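You operate a simulated robot arm through the tools that you are given. There is no shell and no other tool. Be economical: measure what you need, move in short steps, check, and stop when the job is done.

Carry out the task below with a simulated robot arm. There is one attempt and no reset: what you move stays moved.

TASK
Put one of the blue rags from the top of the wooden bench on top of the blue roll there.
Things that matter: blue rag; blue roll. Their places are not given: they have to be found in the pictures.

It is judged by the outcome, as a careful person would: the job done as asked, and still so three seconds after it is handed in. It fails if anything else is knocked over, pushed out of place, dropped, spilled or broken.

THE ROBOT
A 7-joint arm with a two-finger parallel gripper, fixed in place. Base frame: the origin is at the foot of the arm, x ahead of it, y to its left, z up; the work surface is at about z = 0. Lengths are in m, angles in degrees, forces in N, time in s.
With the tool pointing down near the work surface it reaches from about 0.24 to 0.62 m from the base axis. Its first joint turns from -66.0 to 66.0 degrees. Payload 2.6 kg.
Tool frame: the origin (TCP) lies between the finger pads and is the grasp point; the fingertips stand 0.03 m ahead of it; z points along the fingers, y is the line along which they close. The gripper opens to 0.094 m. The fingers are 0.028 m wide and 0.01 m thick; the gripper's body (0.05 by 0.096 m) begins 0.055 m behind the TCP.
Orientation is that of the tool frame in the base frame, as a unit quaternion [w, x, y, z]. With the fingers straight down and closing along the base's y, the tool's x points along the base's -x, its y along +y and its z along -z.

THE INTERFACE
- The arm moves only by the tool play_rows. Its argument "commands" is a list of rows, each a list of 7 numbers: the shift along the tool's x, y, z in cm, then the turn, a rotation vector about the tool's x, y, z in degrees, then the closure in counts, from 0 (fully open) to 255 (shut). In form: [[dx, dy, dz, rx, ry, rz, claw], ...]. A call has 1 to 20 rows; each row is the pose to reach, as a shift and turn from the pose commanded when the call began, along the tool's axes at that moment. A row lasts 0.2 s, in which the tool goes at most 0.05 m and 8.6 degrees; a call with a longer step from one row to the next is refused whole, and so is a gripper value outside its range. A pose out of reach is approached as far as the arm can. The call stops where the force on the tool passes 40 N (or 10 N more than at its start, if that is more) or the arm is blocked; 0.2 s more then pass. The fingers move at their own pace (about 0.072 m/s each) and stop on an object; they squeeze with about 33 N. The grip force told is the motor's: it shows also when the fingers shut on nothing. Time passes only in rows, and 0.2 s behind the last, so rows that repeat a pose let the fingers close. It gives the time, the measured TCP pose, the force on the tool (base axes), the opening and the grip force at its end, in the units of the frame above (readings bear some noise).
- Cameras (640 x 400 px; columns grow to the right, rows downward): "scene" is fixed at [0.036, 0.4497, 0.5386]; the picture's right is [-0.67, -0.74, 0.00], its down [-0.58, 0.53, -0.62] and it looks along [0.46, -0.41, -0.79] (base axes); focal length 262 px, centre (320, 200). "wrist" rides on the gripper at [-0.037, 0, -0.058] in the tool frame; the picture's right is [0.00, -1.00, 0.00], its down [0.97, 0.00, -0.24] and it looks along [0.24, 0.00, 0.97] (tool axes); focal length 218 px, centre (320, 200).
- snapshot(camera): a new picture of that camera. No time passes.
- point_at(camera, pixels): for up to 12 pixels [column, row] of the newest picture of that camera ("zoom" is the newest enlarged one), the place [x, y, z] in the base frame of the surface seen there, good to about 0.002 m. No time passes.
- inspect(camera, box): a new picture of the part [left, top, right, bottom] of that camera's present view, enlarged. No time passes.
- close_job(): hands the job in; it is judged then, once.

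Work in short steps. Measure before you move; look again where a grasp or a placing could have gone wrong, and mend it. You have 60 turns and 26 pictures in all, the two below and enlarged ones among them. Open the gripper and draw the arm clear of the work before you hand the job in, unless the task says otherwise; then end with one line.

The tools are called after "Emit:" as name(argument=value, ...) on one line, values as JSON. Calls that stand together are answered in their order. play_rows: Moves the arm, as the interface text tells. Its arguments: {"type":"object","properties":{"commands":{"type":"array"}},"required":["commands"]} The other tools are called the same way: snapshot (camera) takes a picture; point_at (camera, pixels) gives the place of the surface under pixels of a picture; inspect (camera, box) takes an enlarged picture of a part of a camera's view; close_job () hands the job in.

At the start:

```text
time_s: 0.0
ee_pos: [0.3246, 0.2611, 0.2994]
ee_rot: [-0.001, -0.001, 1.0, 0.0]
contact_force: [0.0, -0.2, 0.6]
gripper_width: 0.0942
grasp_force: 0.1
```

scene: 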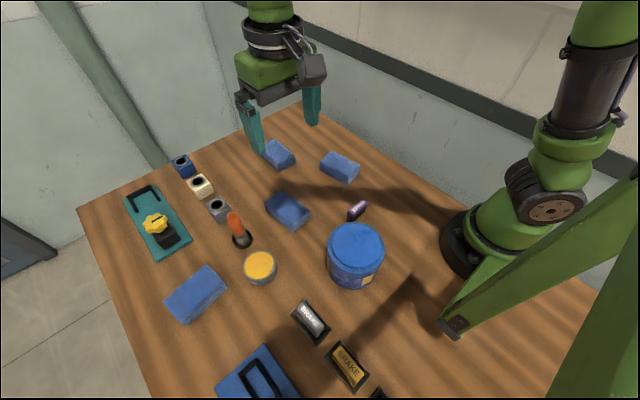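
wrist: 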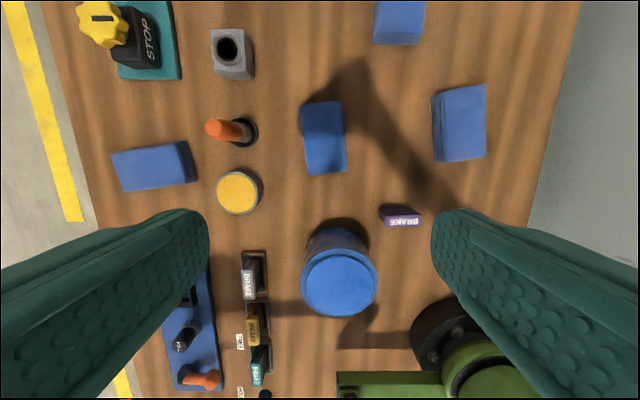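

The scene shows four blue rags, near (278,155), (340,167), (288,210) and (195,295), and a blue roll at (355,250). I'll measure their places.

Emit:
point_at(camera="scene", pixels=[[355, 243], [330, 240], [382, 240], [355, 226], [355, 264], [288, 208], [268, 208], [285, 194], [308, 212], [290, 226], [195, 293], [340, 165]])

Emit:
inspect(camera="scene", box=[220, 120, 420, 300])

Emit:
point_at(camera="wrist", pixels=[[305, 106], [339, 103], [345, 171], [309, 174], [324, 138], [434, 97], [484, 87], [485, 157], [438, 160], [460, 125], [340, 285], [323, 225]])

```text
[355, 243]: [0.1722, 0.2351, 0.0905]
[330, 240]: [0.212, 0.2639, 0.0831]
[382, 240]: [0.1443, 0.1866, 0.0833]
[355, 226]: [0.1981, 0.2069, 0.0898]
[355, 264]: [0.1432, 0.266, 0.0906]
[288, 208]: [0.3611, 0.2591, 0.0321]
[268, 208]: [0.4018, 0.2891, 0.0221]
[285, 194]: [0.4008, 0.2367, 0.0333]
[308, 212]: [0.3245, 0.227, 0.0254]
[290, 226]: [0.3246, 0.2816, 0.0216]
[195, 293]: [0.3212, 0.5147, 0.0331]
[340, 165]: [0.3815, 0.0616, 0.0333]
```

```text
2.22 times, centred on (320, 210) of scene
```

zoom: 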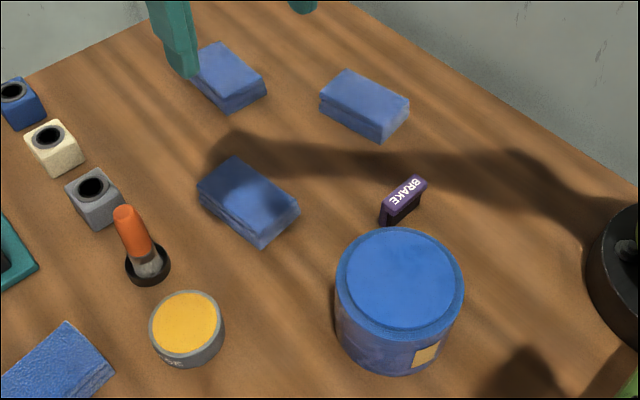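

```text
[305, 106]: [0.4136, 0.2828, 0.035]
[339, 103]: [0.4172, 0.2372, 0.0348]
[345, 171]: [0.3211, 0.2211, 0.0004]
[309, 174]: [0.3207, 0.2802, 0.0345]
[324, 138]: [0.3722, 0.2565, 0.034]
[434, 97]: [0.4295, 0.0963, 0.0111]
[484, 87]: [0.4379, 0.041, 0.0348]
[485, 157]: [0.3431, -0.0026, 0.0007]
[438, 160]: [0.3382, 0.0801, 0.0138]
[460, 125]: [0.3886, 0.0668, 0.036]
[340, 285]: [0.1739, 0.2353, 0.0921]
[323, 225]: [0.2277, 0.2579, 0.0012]
```

I should confirm which objects are rags and which is the roll. The block at (195,295) has a different texture, and there are blue items elsewhere.

Emit:
inspect(camera="scene", box=[120, 140, 240, 215])

Emit:
inspect(camera="scene", box=[150, 240, 410, 400])

Emit:
inspect(camera="wrist", box=[280, 80, 500, 330])

```text
5.33 times, centred on (180, 178) of scene
```

zoom: 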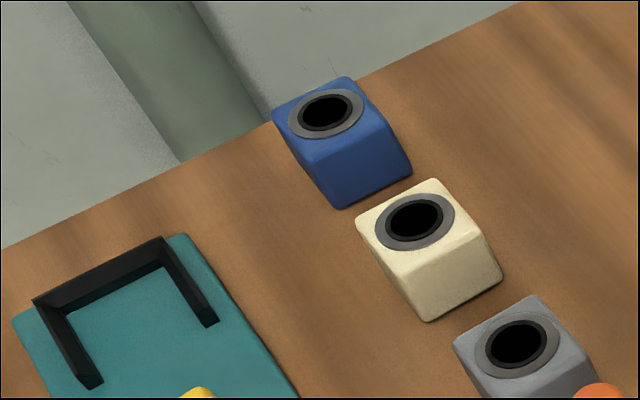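

```text
2.46 times, centred on (280, 320) of scene
```

zoom: 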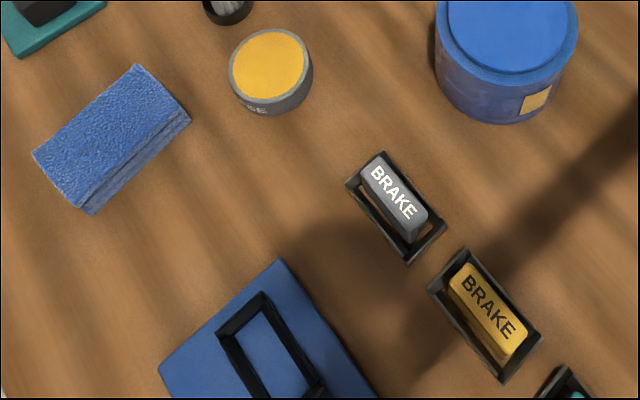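

```text
1.60 times, centred on (390, 205) of wrist
```

zoom: 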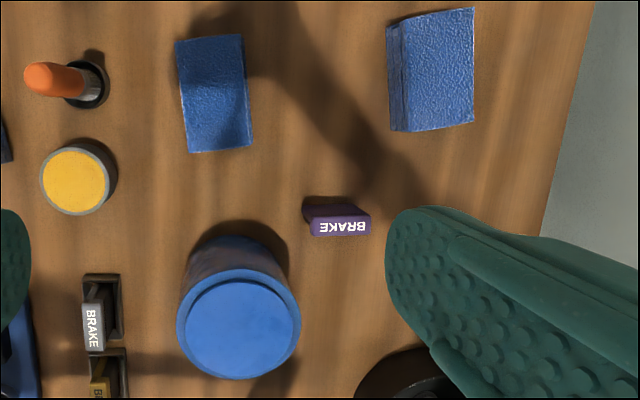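

The tall blue cylinder is the only roll-like object so far. I'll look closer at it, and at the bench's lower-left part in the wrist view.

Emit:
inspect(camera="scene", box=[315, 215, 395, 295])

Emit:
inspect(camera="wrist", box=[140, 230, 420, 400])

```text
5.00 times, centred on (355, 255) of scene
```

zoom: 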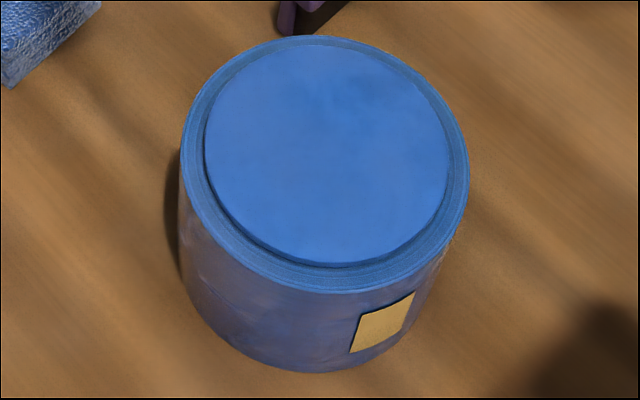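

```text
2.29 times, centred on (280, 315) of wrist
```

zoom: 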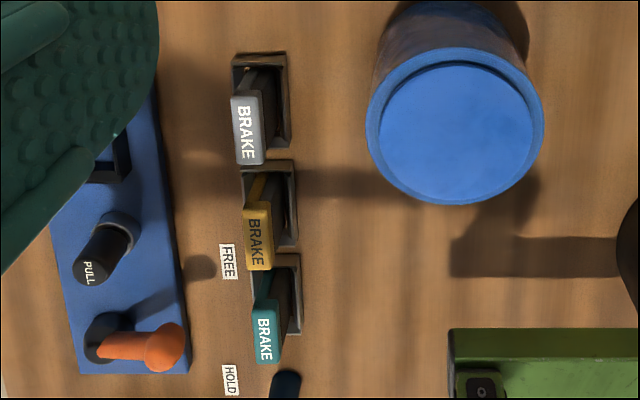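

The cylinder at (355,250) is the roll, centred near (0.172,0.235) with its top at z 0.091. I'll take the rag centred near (0.369,0.255), which is about 0.052 wide along y, and first move above it.

Emit:
play_rows(commands=[[-1.5, -0.2, 1, 0, 0, -2, 0], [-3, -0.4, 4, 0, 0, -4, 0], [-4.45, -0.55, 7, 0, 0, -4, 0], [-4.45, -0.55, 10, 0, 0, -4, 0], [-4.45, -0.55, 13, 0, 0, -4, 0], [-4.45, -0.55, 15.5, 0, 0, -4, 0], [-4.45, -0.55, 15.5, 0, 0, -4, 0]])

Emit:
snapshot(camera="wrist")

Emit:
snapshot(camera="scene")

```text
time_s: 1.6
ee_pos: [0.3673, 0.2542, 0.1436]
ee_rot: [-0.001, -0.036, 0.999, 0.0]
contact_force: [-0.3, -0.7, -0.6]
gripper_width: 0.0941
grasp_force: 0.1
```

```text
17 pictures are left
```

wrist: 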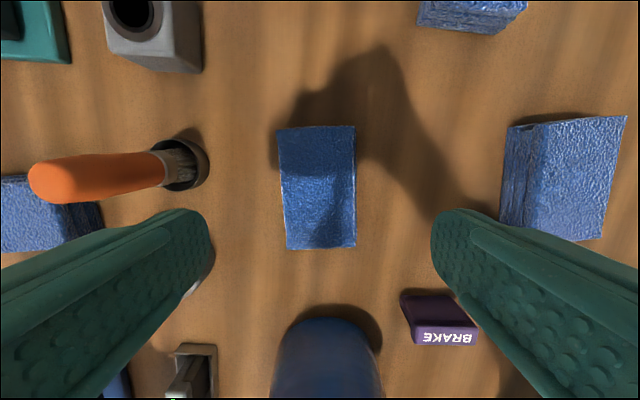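

```text
16 pictures are left
```

scene: 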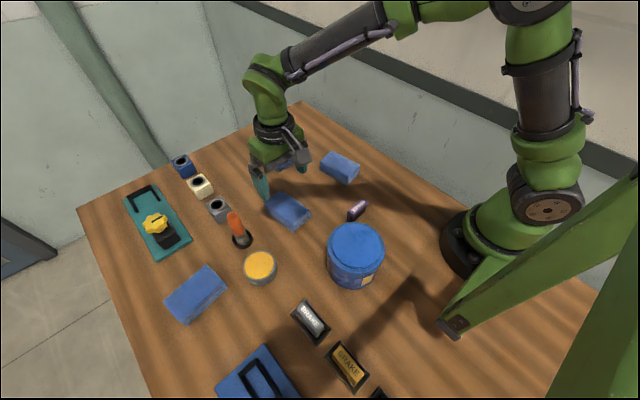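

The rag is now square in the wrist view, with corners at (277,130), (355,126), (356,248) and (286,249). I'll measure its top.

Emit:
point_at(camera="wrist", pixels=[[280, 133], [352, 129], [353, 244], [289, 246], [282, 190], [353, 190], [318, 190], [180, 165], [45, 180], [200, 270]])

```text
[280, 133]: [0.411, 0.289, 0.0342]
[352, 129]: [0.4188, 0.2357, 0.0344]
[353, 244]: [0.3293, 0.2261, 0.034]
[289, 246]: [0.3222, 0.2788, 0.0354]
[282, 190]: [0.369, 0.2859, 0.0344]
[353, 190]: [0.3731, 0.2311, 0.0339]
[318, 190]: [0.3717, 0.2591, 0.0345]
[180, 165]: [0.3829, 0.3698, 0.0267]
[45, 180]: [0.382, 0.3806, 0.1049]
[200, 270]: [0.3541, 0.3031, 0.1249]
```

The rag's centre is (0.370,0.257), its yaw about 6.5° and its top at z 0.034. I'll descend to TCP z≈0.036 and close.

Emit:
play_rows(commands=[[-0.29, 0.3, 2, 0, 0, -2.4, 0], [-0.29, 0.3, 4.5, 0, 0, -2.4, 0], [-0.29, 0.3, 7, 0, 0, -2.4, 0], [-0.29, 0.3, 9, 0, 0, -2.4, 0], [-0.29, 0.3, 10, 0, 0, -2.4, 0], [-0.29, 0.3, 10.7, 0, 0, -2.4, 0], [-0.29, 0.3, 10.7, 0, 0, -2.4, 0], [-0.29, 0.3, 10.7, 0, 0, -2.4, 255], [-0.29, 0.3, 10.7, 0, 0, -2.4, 255], [-0.29, 0.3, 10.7, 0, 0, -2.4, 255], [-0.29, 0.3, 10.7, 0, 0, -2.4, 255], [-0.29, 0.3, 10.7, 0, 0, -2.4, 255]])

```text
time_s: 4.2
ee_pos: [0.373, 0.2599, 0.0362]
ee_rot: [0.0, -0.055, 0.998, 0.0]
contact_force: [-0.5, 0.6, -0.8]
gripper_width: 0.0682
grasp_force: 33.0
```

The fingers stopped at 0.068 m with 33 N. I'll lift straight up and check.

Emit:
play_rows(commands=[[0, 0, -1, 0, 0, 0, 255], [0, 0, -3, 0, 0, 0, 255], [0, 0, -6, 0, 0, 0, 255], [0, 0, -9, 0, 0, 0, 255], [0, 0, -12, 0, 0, 0, 255], [0, 0, -14, 0, 0, 0, 255], [0, 0, -14, 0, 0, 0, 255]])

Emit:
snapshot(camera="scene")

Emit:
snapshot(camera="wrist")

```text
time_s: 5.8
ee_pos: [0.369, 0.2607, 0.1778]
ee_rot: [-0.001, -0.056, 0.998, 0.0]
contact_force: [1.1, 0.5, -0.2]
gripper_width: 0.0686
grasp_force: 33.2
```

```text
15 pictures are left
```

scene: 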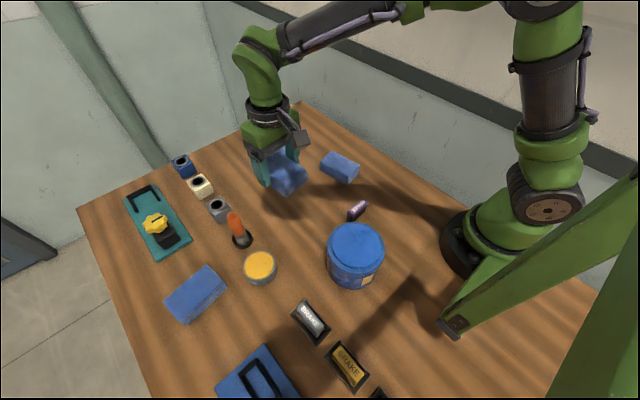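

```text
14 pictures are left
```

wrist: 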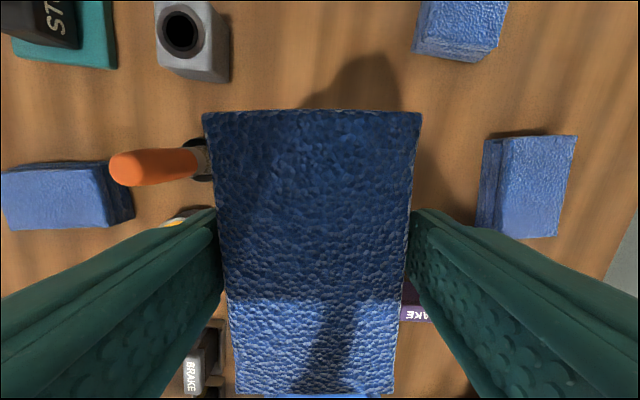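

The rag is held. I'll measure its top to find its tilt and offset.

Emit:
point_at(camera="wrist", pixels=[[215, 120], [315, 116], [412, 120], [225, 200], [405, 200], [315, 200], [240, 380], [315, 380], [385, 380], [315, 290]])

Emit:
inspect(camera="scene", box=[230, 120, 330, 210])

```text
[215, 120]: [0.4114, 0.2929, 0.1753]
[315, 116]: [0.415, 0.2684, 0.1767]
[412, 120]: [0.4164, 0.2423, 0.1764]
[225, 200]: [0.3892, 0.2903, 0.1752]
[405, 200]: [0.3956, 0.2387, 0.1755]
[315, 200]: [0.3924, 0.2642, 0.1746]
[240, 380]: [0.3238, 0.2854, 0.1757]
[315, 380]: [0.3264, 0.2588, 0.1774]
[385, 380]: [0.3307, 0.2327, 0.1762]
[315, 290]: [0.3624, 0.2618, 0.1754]
```

```text
4.44 times, centred on (280, 165) of scene
```

zoom: 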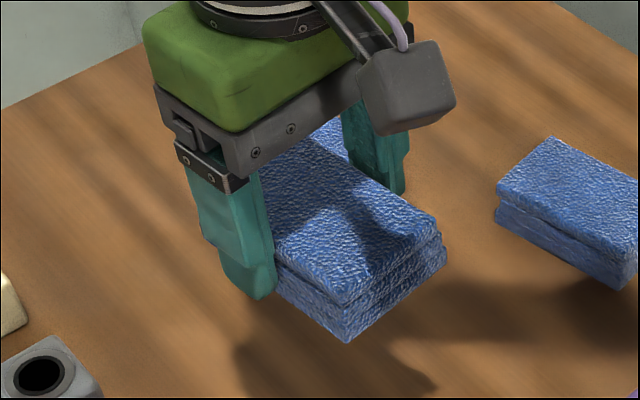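

The rag is level, centred at (0.370,0.263), with its bottom near z 0.142. I'll pin down the roll's disc centre.

Emit:
point_at(camera="scene", pixels=[[333, 245], [380, 246], [356, 225], [356, 267], [356, 246], [340, 230], [372, 230], [340, 262], [372, 262]])

```text
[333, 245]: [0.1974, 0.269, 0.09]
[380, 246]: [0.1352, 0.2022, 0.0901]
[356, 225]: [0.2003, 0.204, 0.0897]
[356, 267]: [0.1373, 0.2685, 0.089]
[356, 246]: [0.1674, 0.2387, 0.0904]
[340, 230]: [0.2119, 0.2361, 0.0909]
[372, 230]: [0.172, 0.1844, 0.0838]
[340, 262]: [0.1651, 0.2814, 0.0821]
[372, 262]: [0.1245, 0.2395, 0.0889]
```

The disc centre is (0.168,0.236), top z 0.090. I'll carry the rag over it at the present height.

Emit:
play_rows(commands=[[1.5, 0, 0, 0, 0, 0, 255], [4, -0.1, 0, 0, 0, 0, 255], [6.5, -0.15, 0, 0, 0, 0, 255], [9, -0.2, 0, 0, 0, 0, 255], [11.5, -0.25, 0, 0, 0, 0, 255], [14, -0.3, 0, 0, 0, 0, 255], [16.5, -0.35, 0, 0, 0, 0, 255], [18.5, -0.4, 0, 0, 0, 0, 255], [20, -0.43, 0, 0, 0, 0, 255], [20.4, -0.43, 0, 0, 0, 0, 255], [20.4, -0.43, 0, 0, 0, 0, 255]])

Emit:
snapshot(camera="scene")

Emit:
snapshot(camera="wrist")

```text
time_s: 8.2
ee_pos: [0.1674, 0.2327, 0.1772]
ee_rot: [0.0, -0.056, 0.998, 0.0]
contact_force: [0.5, -0.2, -0.9]
gripper_width: 0.0685
grasp_force: 33.1
```

```text
12 pictures are left
```

scene: 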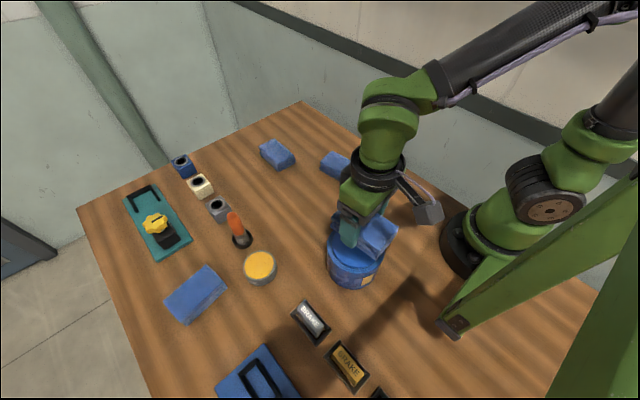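

```text
11 pictures are left
```

wrist: 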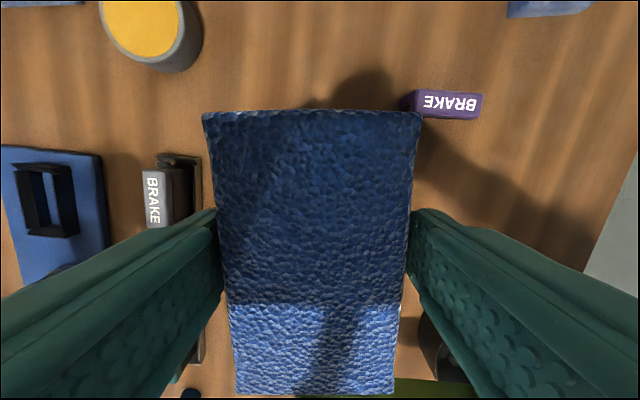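

The rag is positioned over the roll; the touch point should be at TCP z≈0.127. I'll lower slowly by 5.0 cm.

Emit:
play_rows(commands=[[0, 0, 1, 0, 0, 0, 255], [0, 0, 2.5, 0, 0, 0, 255], [0, 0, 3.5, 0, 0, 0, 255], [0, 0, 4.2, 0, 0, 0, 255], [0, 0, 4.6, 0, 0, 0, 255], [0, 0, 4.8, 0, 0, 0, 255], [0, 0, 4.95, 0, 0, 0, 255], [0, 0, 4.95, 0, 0, 0, 255]])

Emit:
inspect(camera="scene", box=[300, 170, 440, 300])

```text
time_s: 10.0
ee_pos: [0.1698, 0.2324, 0.1269]
ee_rot: [0.0, -0.056, 0.998, 0.0]
contact_force: [-0.3, -0.4, -0.6]
gripper_width: 0.0685
grasp_force: 32.7
```

```text
3.08 times, centred on (370, 235) of scene
```

zoom: 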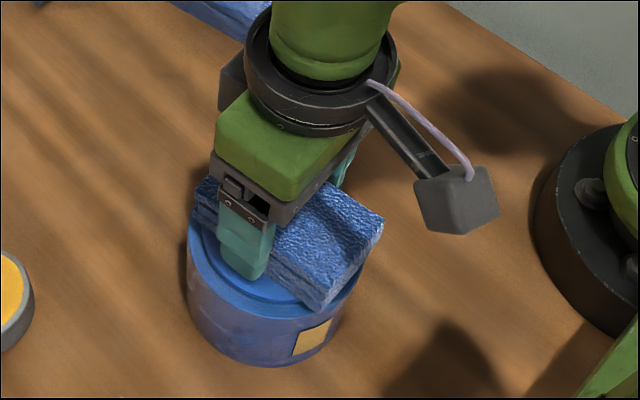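

No contact force yet, so the gap is tiny. I'll lower about 2 mm more.

Emit:
play_rows(commands=[[0, 0, 0.1, 0, 0, 0, 255], [0, 0, 0.2, 0, 0, 0, 255], [0, 0, 0.2, 0, 0, 0, 255]])

```text
time_s: 10.8
ee_pos: [0.1697, 0.2341, 0.1264]
ee_rot: [0.001, -0.055, 0.999, 0.001]
contact_force: [-6.3, -6.4, 36.5]
gripper_width: 0.0686
grasp_force: 33.1
```

Contact now reads 36 N upward, so the rag is on the roll. I'll ease up 1 mm, then open.

Emit:
play_rows(commands=[[0, 0, -0.15, 0, 0, 0, 255], [0, 0, -0.15, 0, 0, 0, 255], [0, 0, -0.15, 0, 0, 0, 120], [0, 0, -0.15, 0, 0, 0, 40], [0, 0, -0.15, 0, 0, 0, 0], [0, 0, -0.15, 0, 0, 0, 0], [0, 0, -0.15, 0, 0, 0, 0]])

Emit:
snapshot(camera="wrist")

```text
time_s: 12.4
ee_pos: [0.1683, 0.2323, 0.1268]
ee_rot: [0.0, -0.056, 0.998, 0.0]
contact_force: [0.2, 0.7, -0.6]
gripper_width: 0.094
grasp_force: 0.0
```

```text
9 pictures are left
```

wrist: 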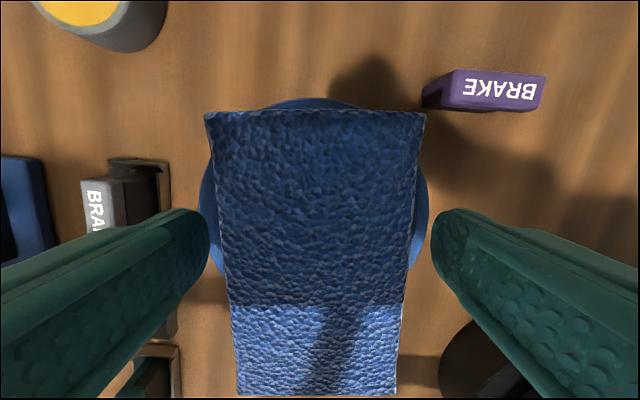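

The fingers are clear of the rag on both sides. I'll go straight up, then away.

Emit:
play_rows(commands=[[0, 0, -1, 0, 0, 0, 0], [0, 0, -3, 0, 0, 0, 0], [0, 0, -6, 0, 0, 0, 0], [0, 0, -9, 0, 0, 0, 0], [0, 0, -12, 0, 0, 0, 0], [-3, 0, -15, 0, 0, 0, 0], [-6, 0, -17, 0, 0, 0, 0], [-9, 0, -17, 0, 0, 0, 0], [-12, 0, -17, 0, 0, 0, 0], [-15, 0, -17, 0, 0, 0, 0], [-15, 0, -17, 0, 0, 0, 0]])

Emit:
snapshot(camera="scene")

Emit:
inspect(camera="scene", box=[300, 190, 420, 300])

```text
time_s: 14.8
ee_pos: [0.3168, 0.2512, 0.2984]
ee_rot: [0.0, -0.056, 0.998, 0.0]
contact_force: [-1.1, 0.4, -0.1]
gripper_width: 0.0944
grasp_force: 0.1
```

```text
8 pictures are left
```

scene: 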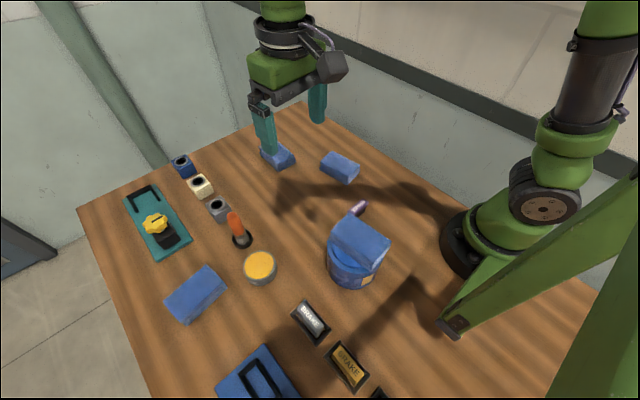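

```text
3.64 times, centred on (360, 245) of scene
```

zoom: 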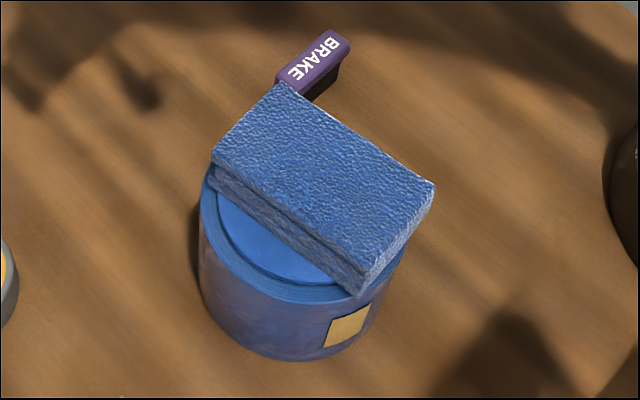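

The rag lies flat on the upright roll, nothing else has moved, and the arm is clear with the gripper open. I'll hand it in.

Emit:
close_job()

```text
The job is handed in.
```

I put one blue rag from the bench flat on top of the blue roll; nothing else moved in the last picture, and I handed the job in with the gripper open and the arm clear.
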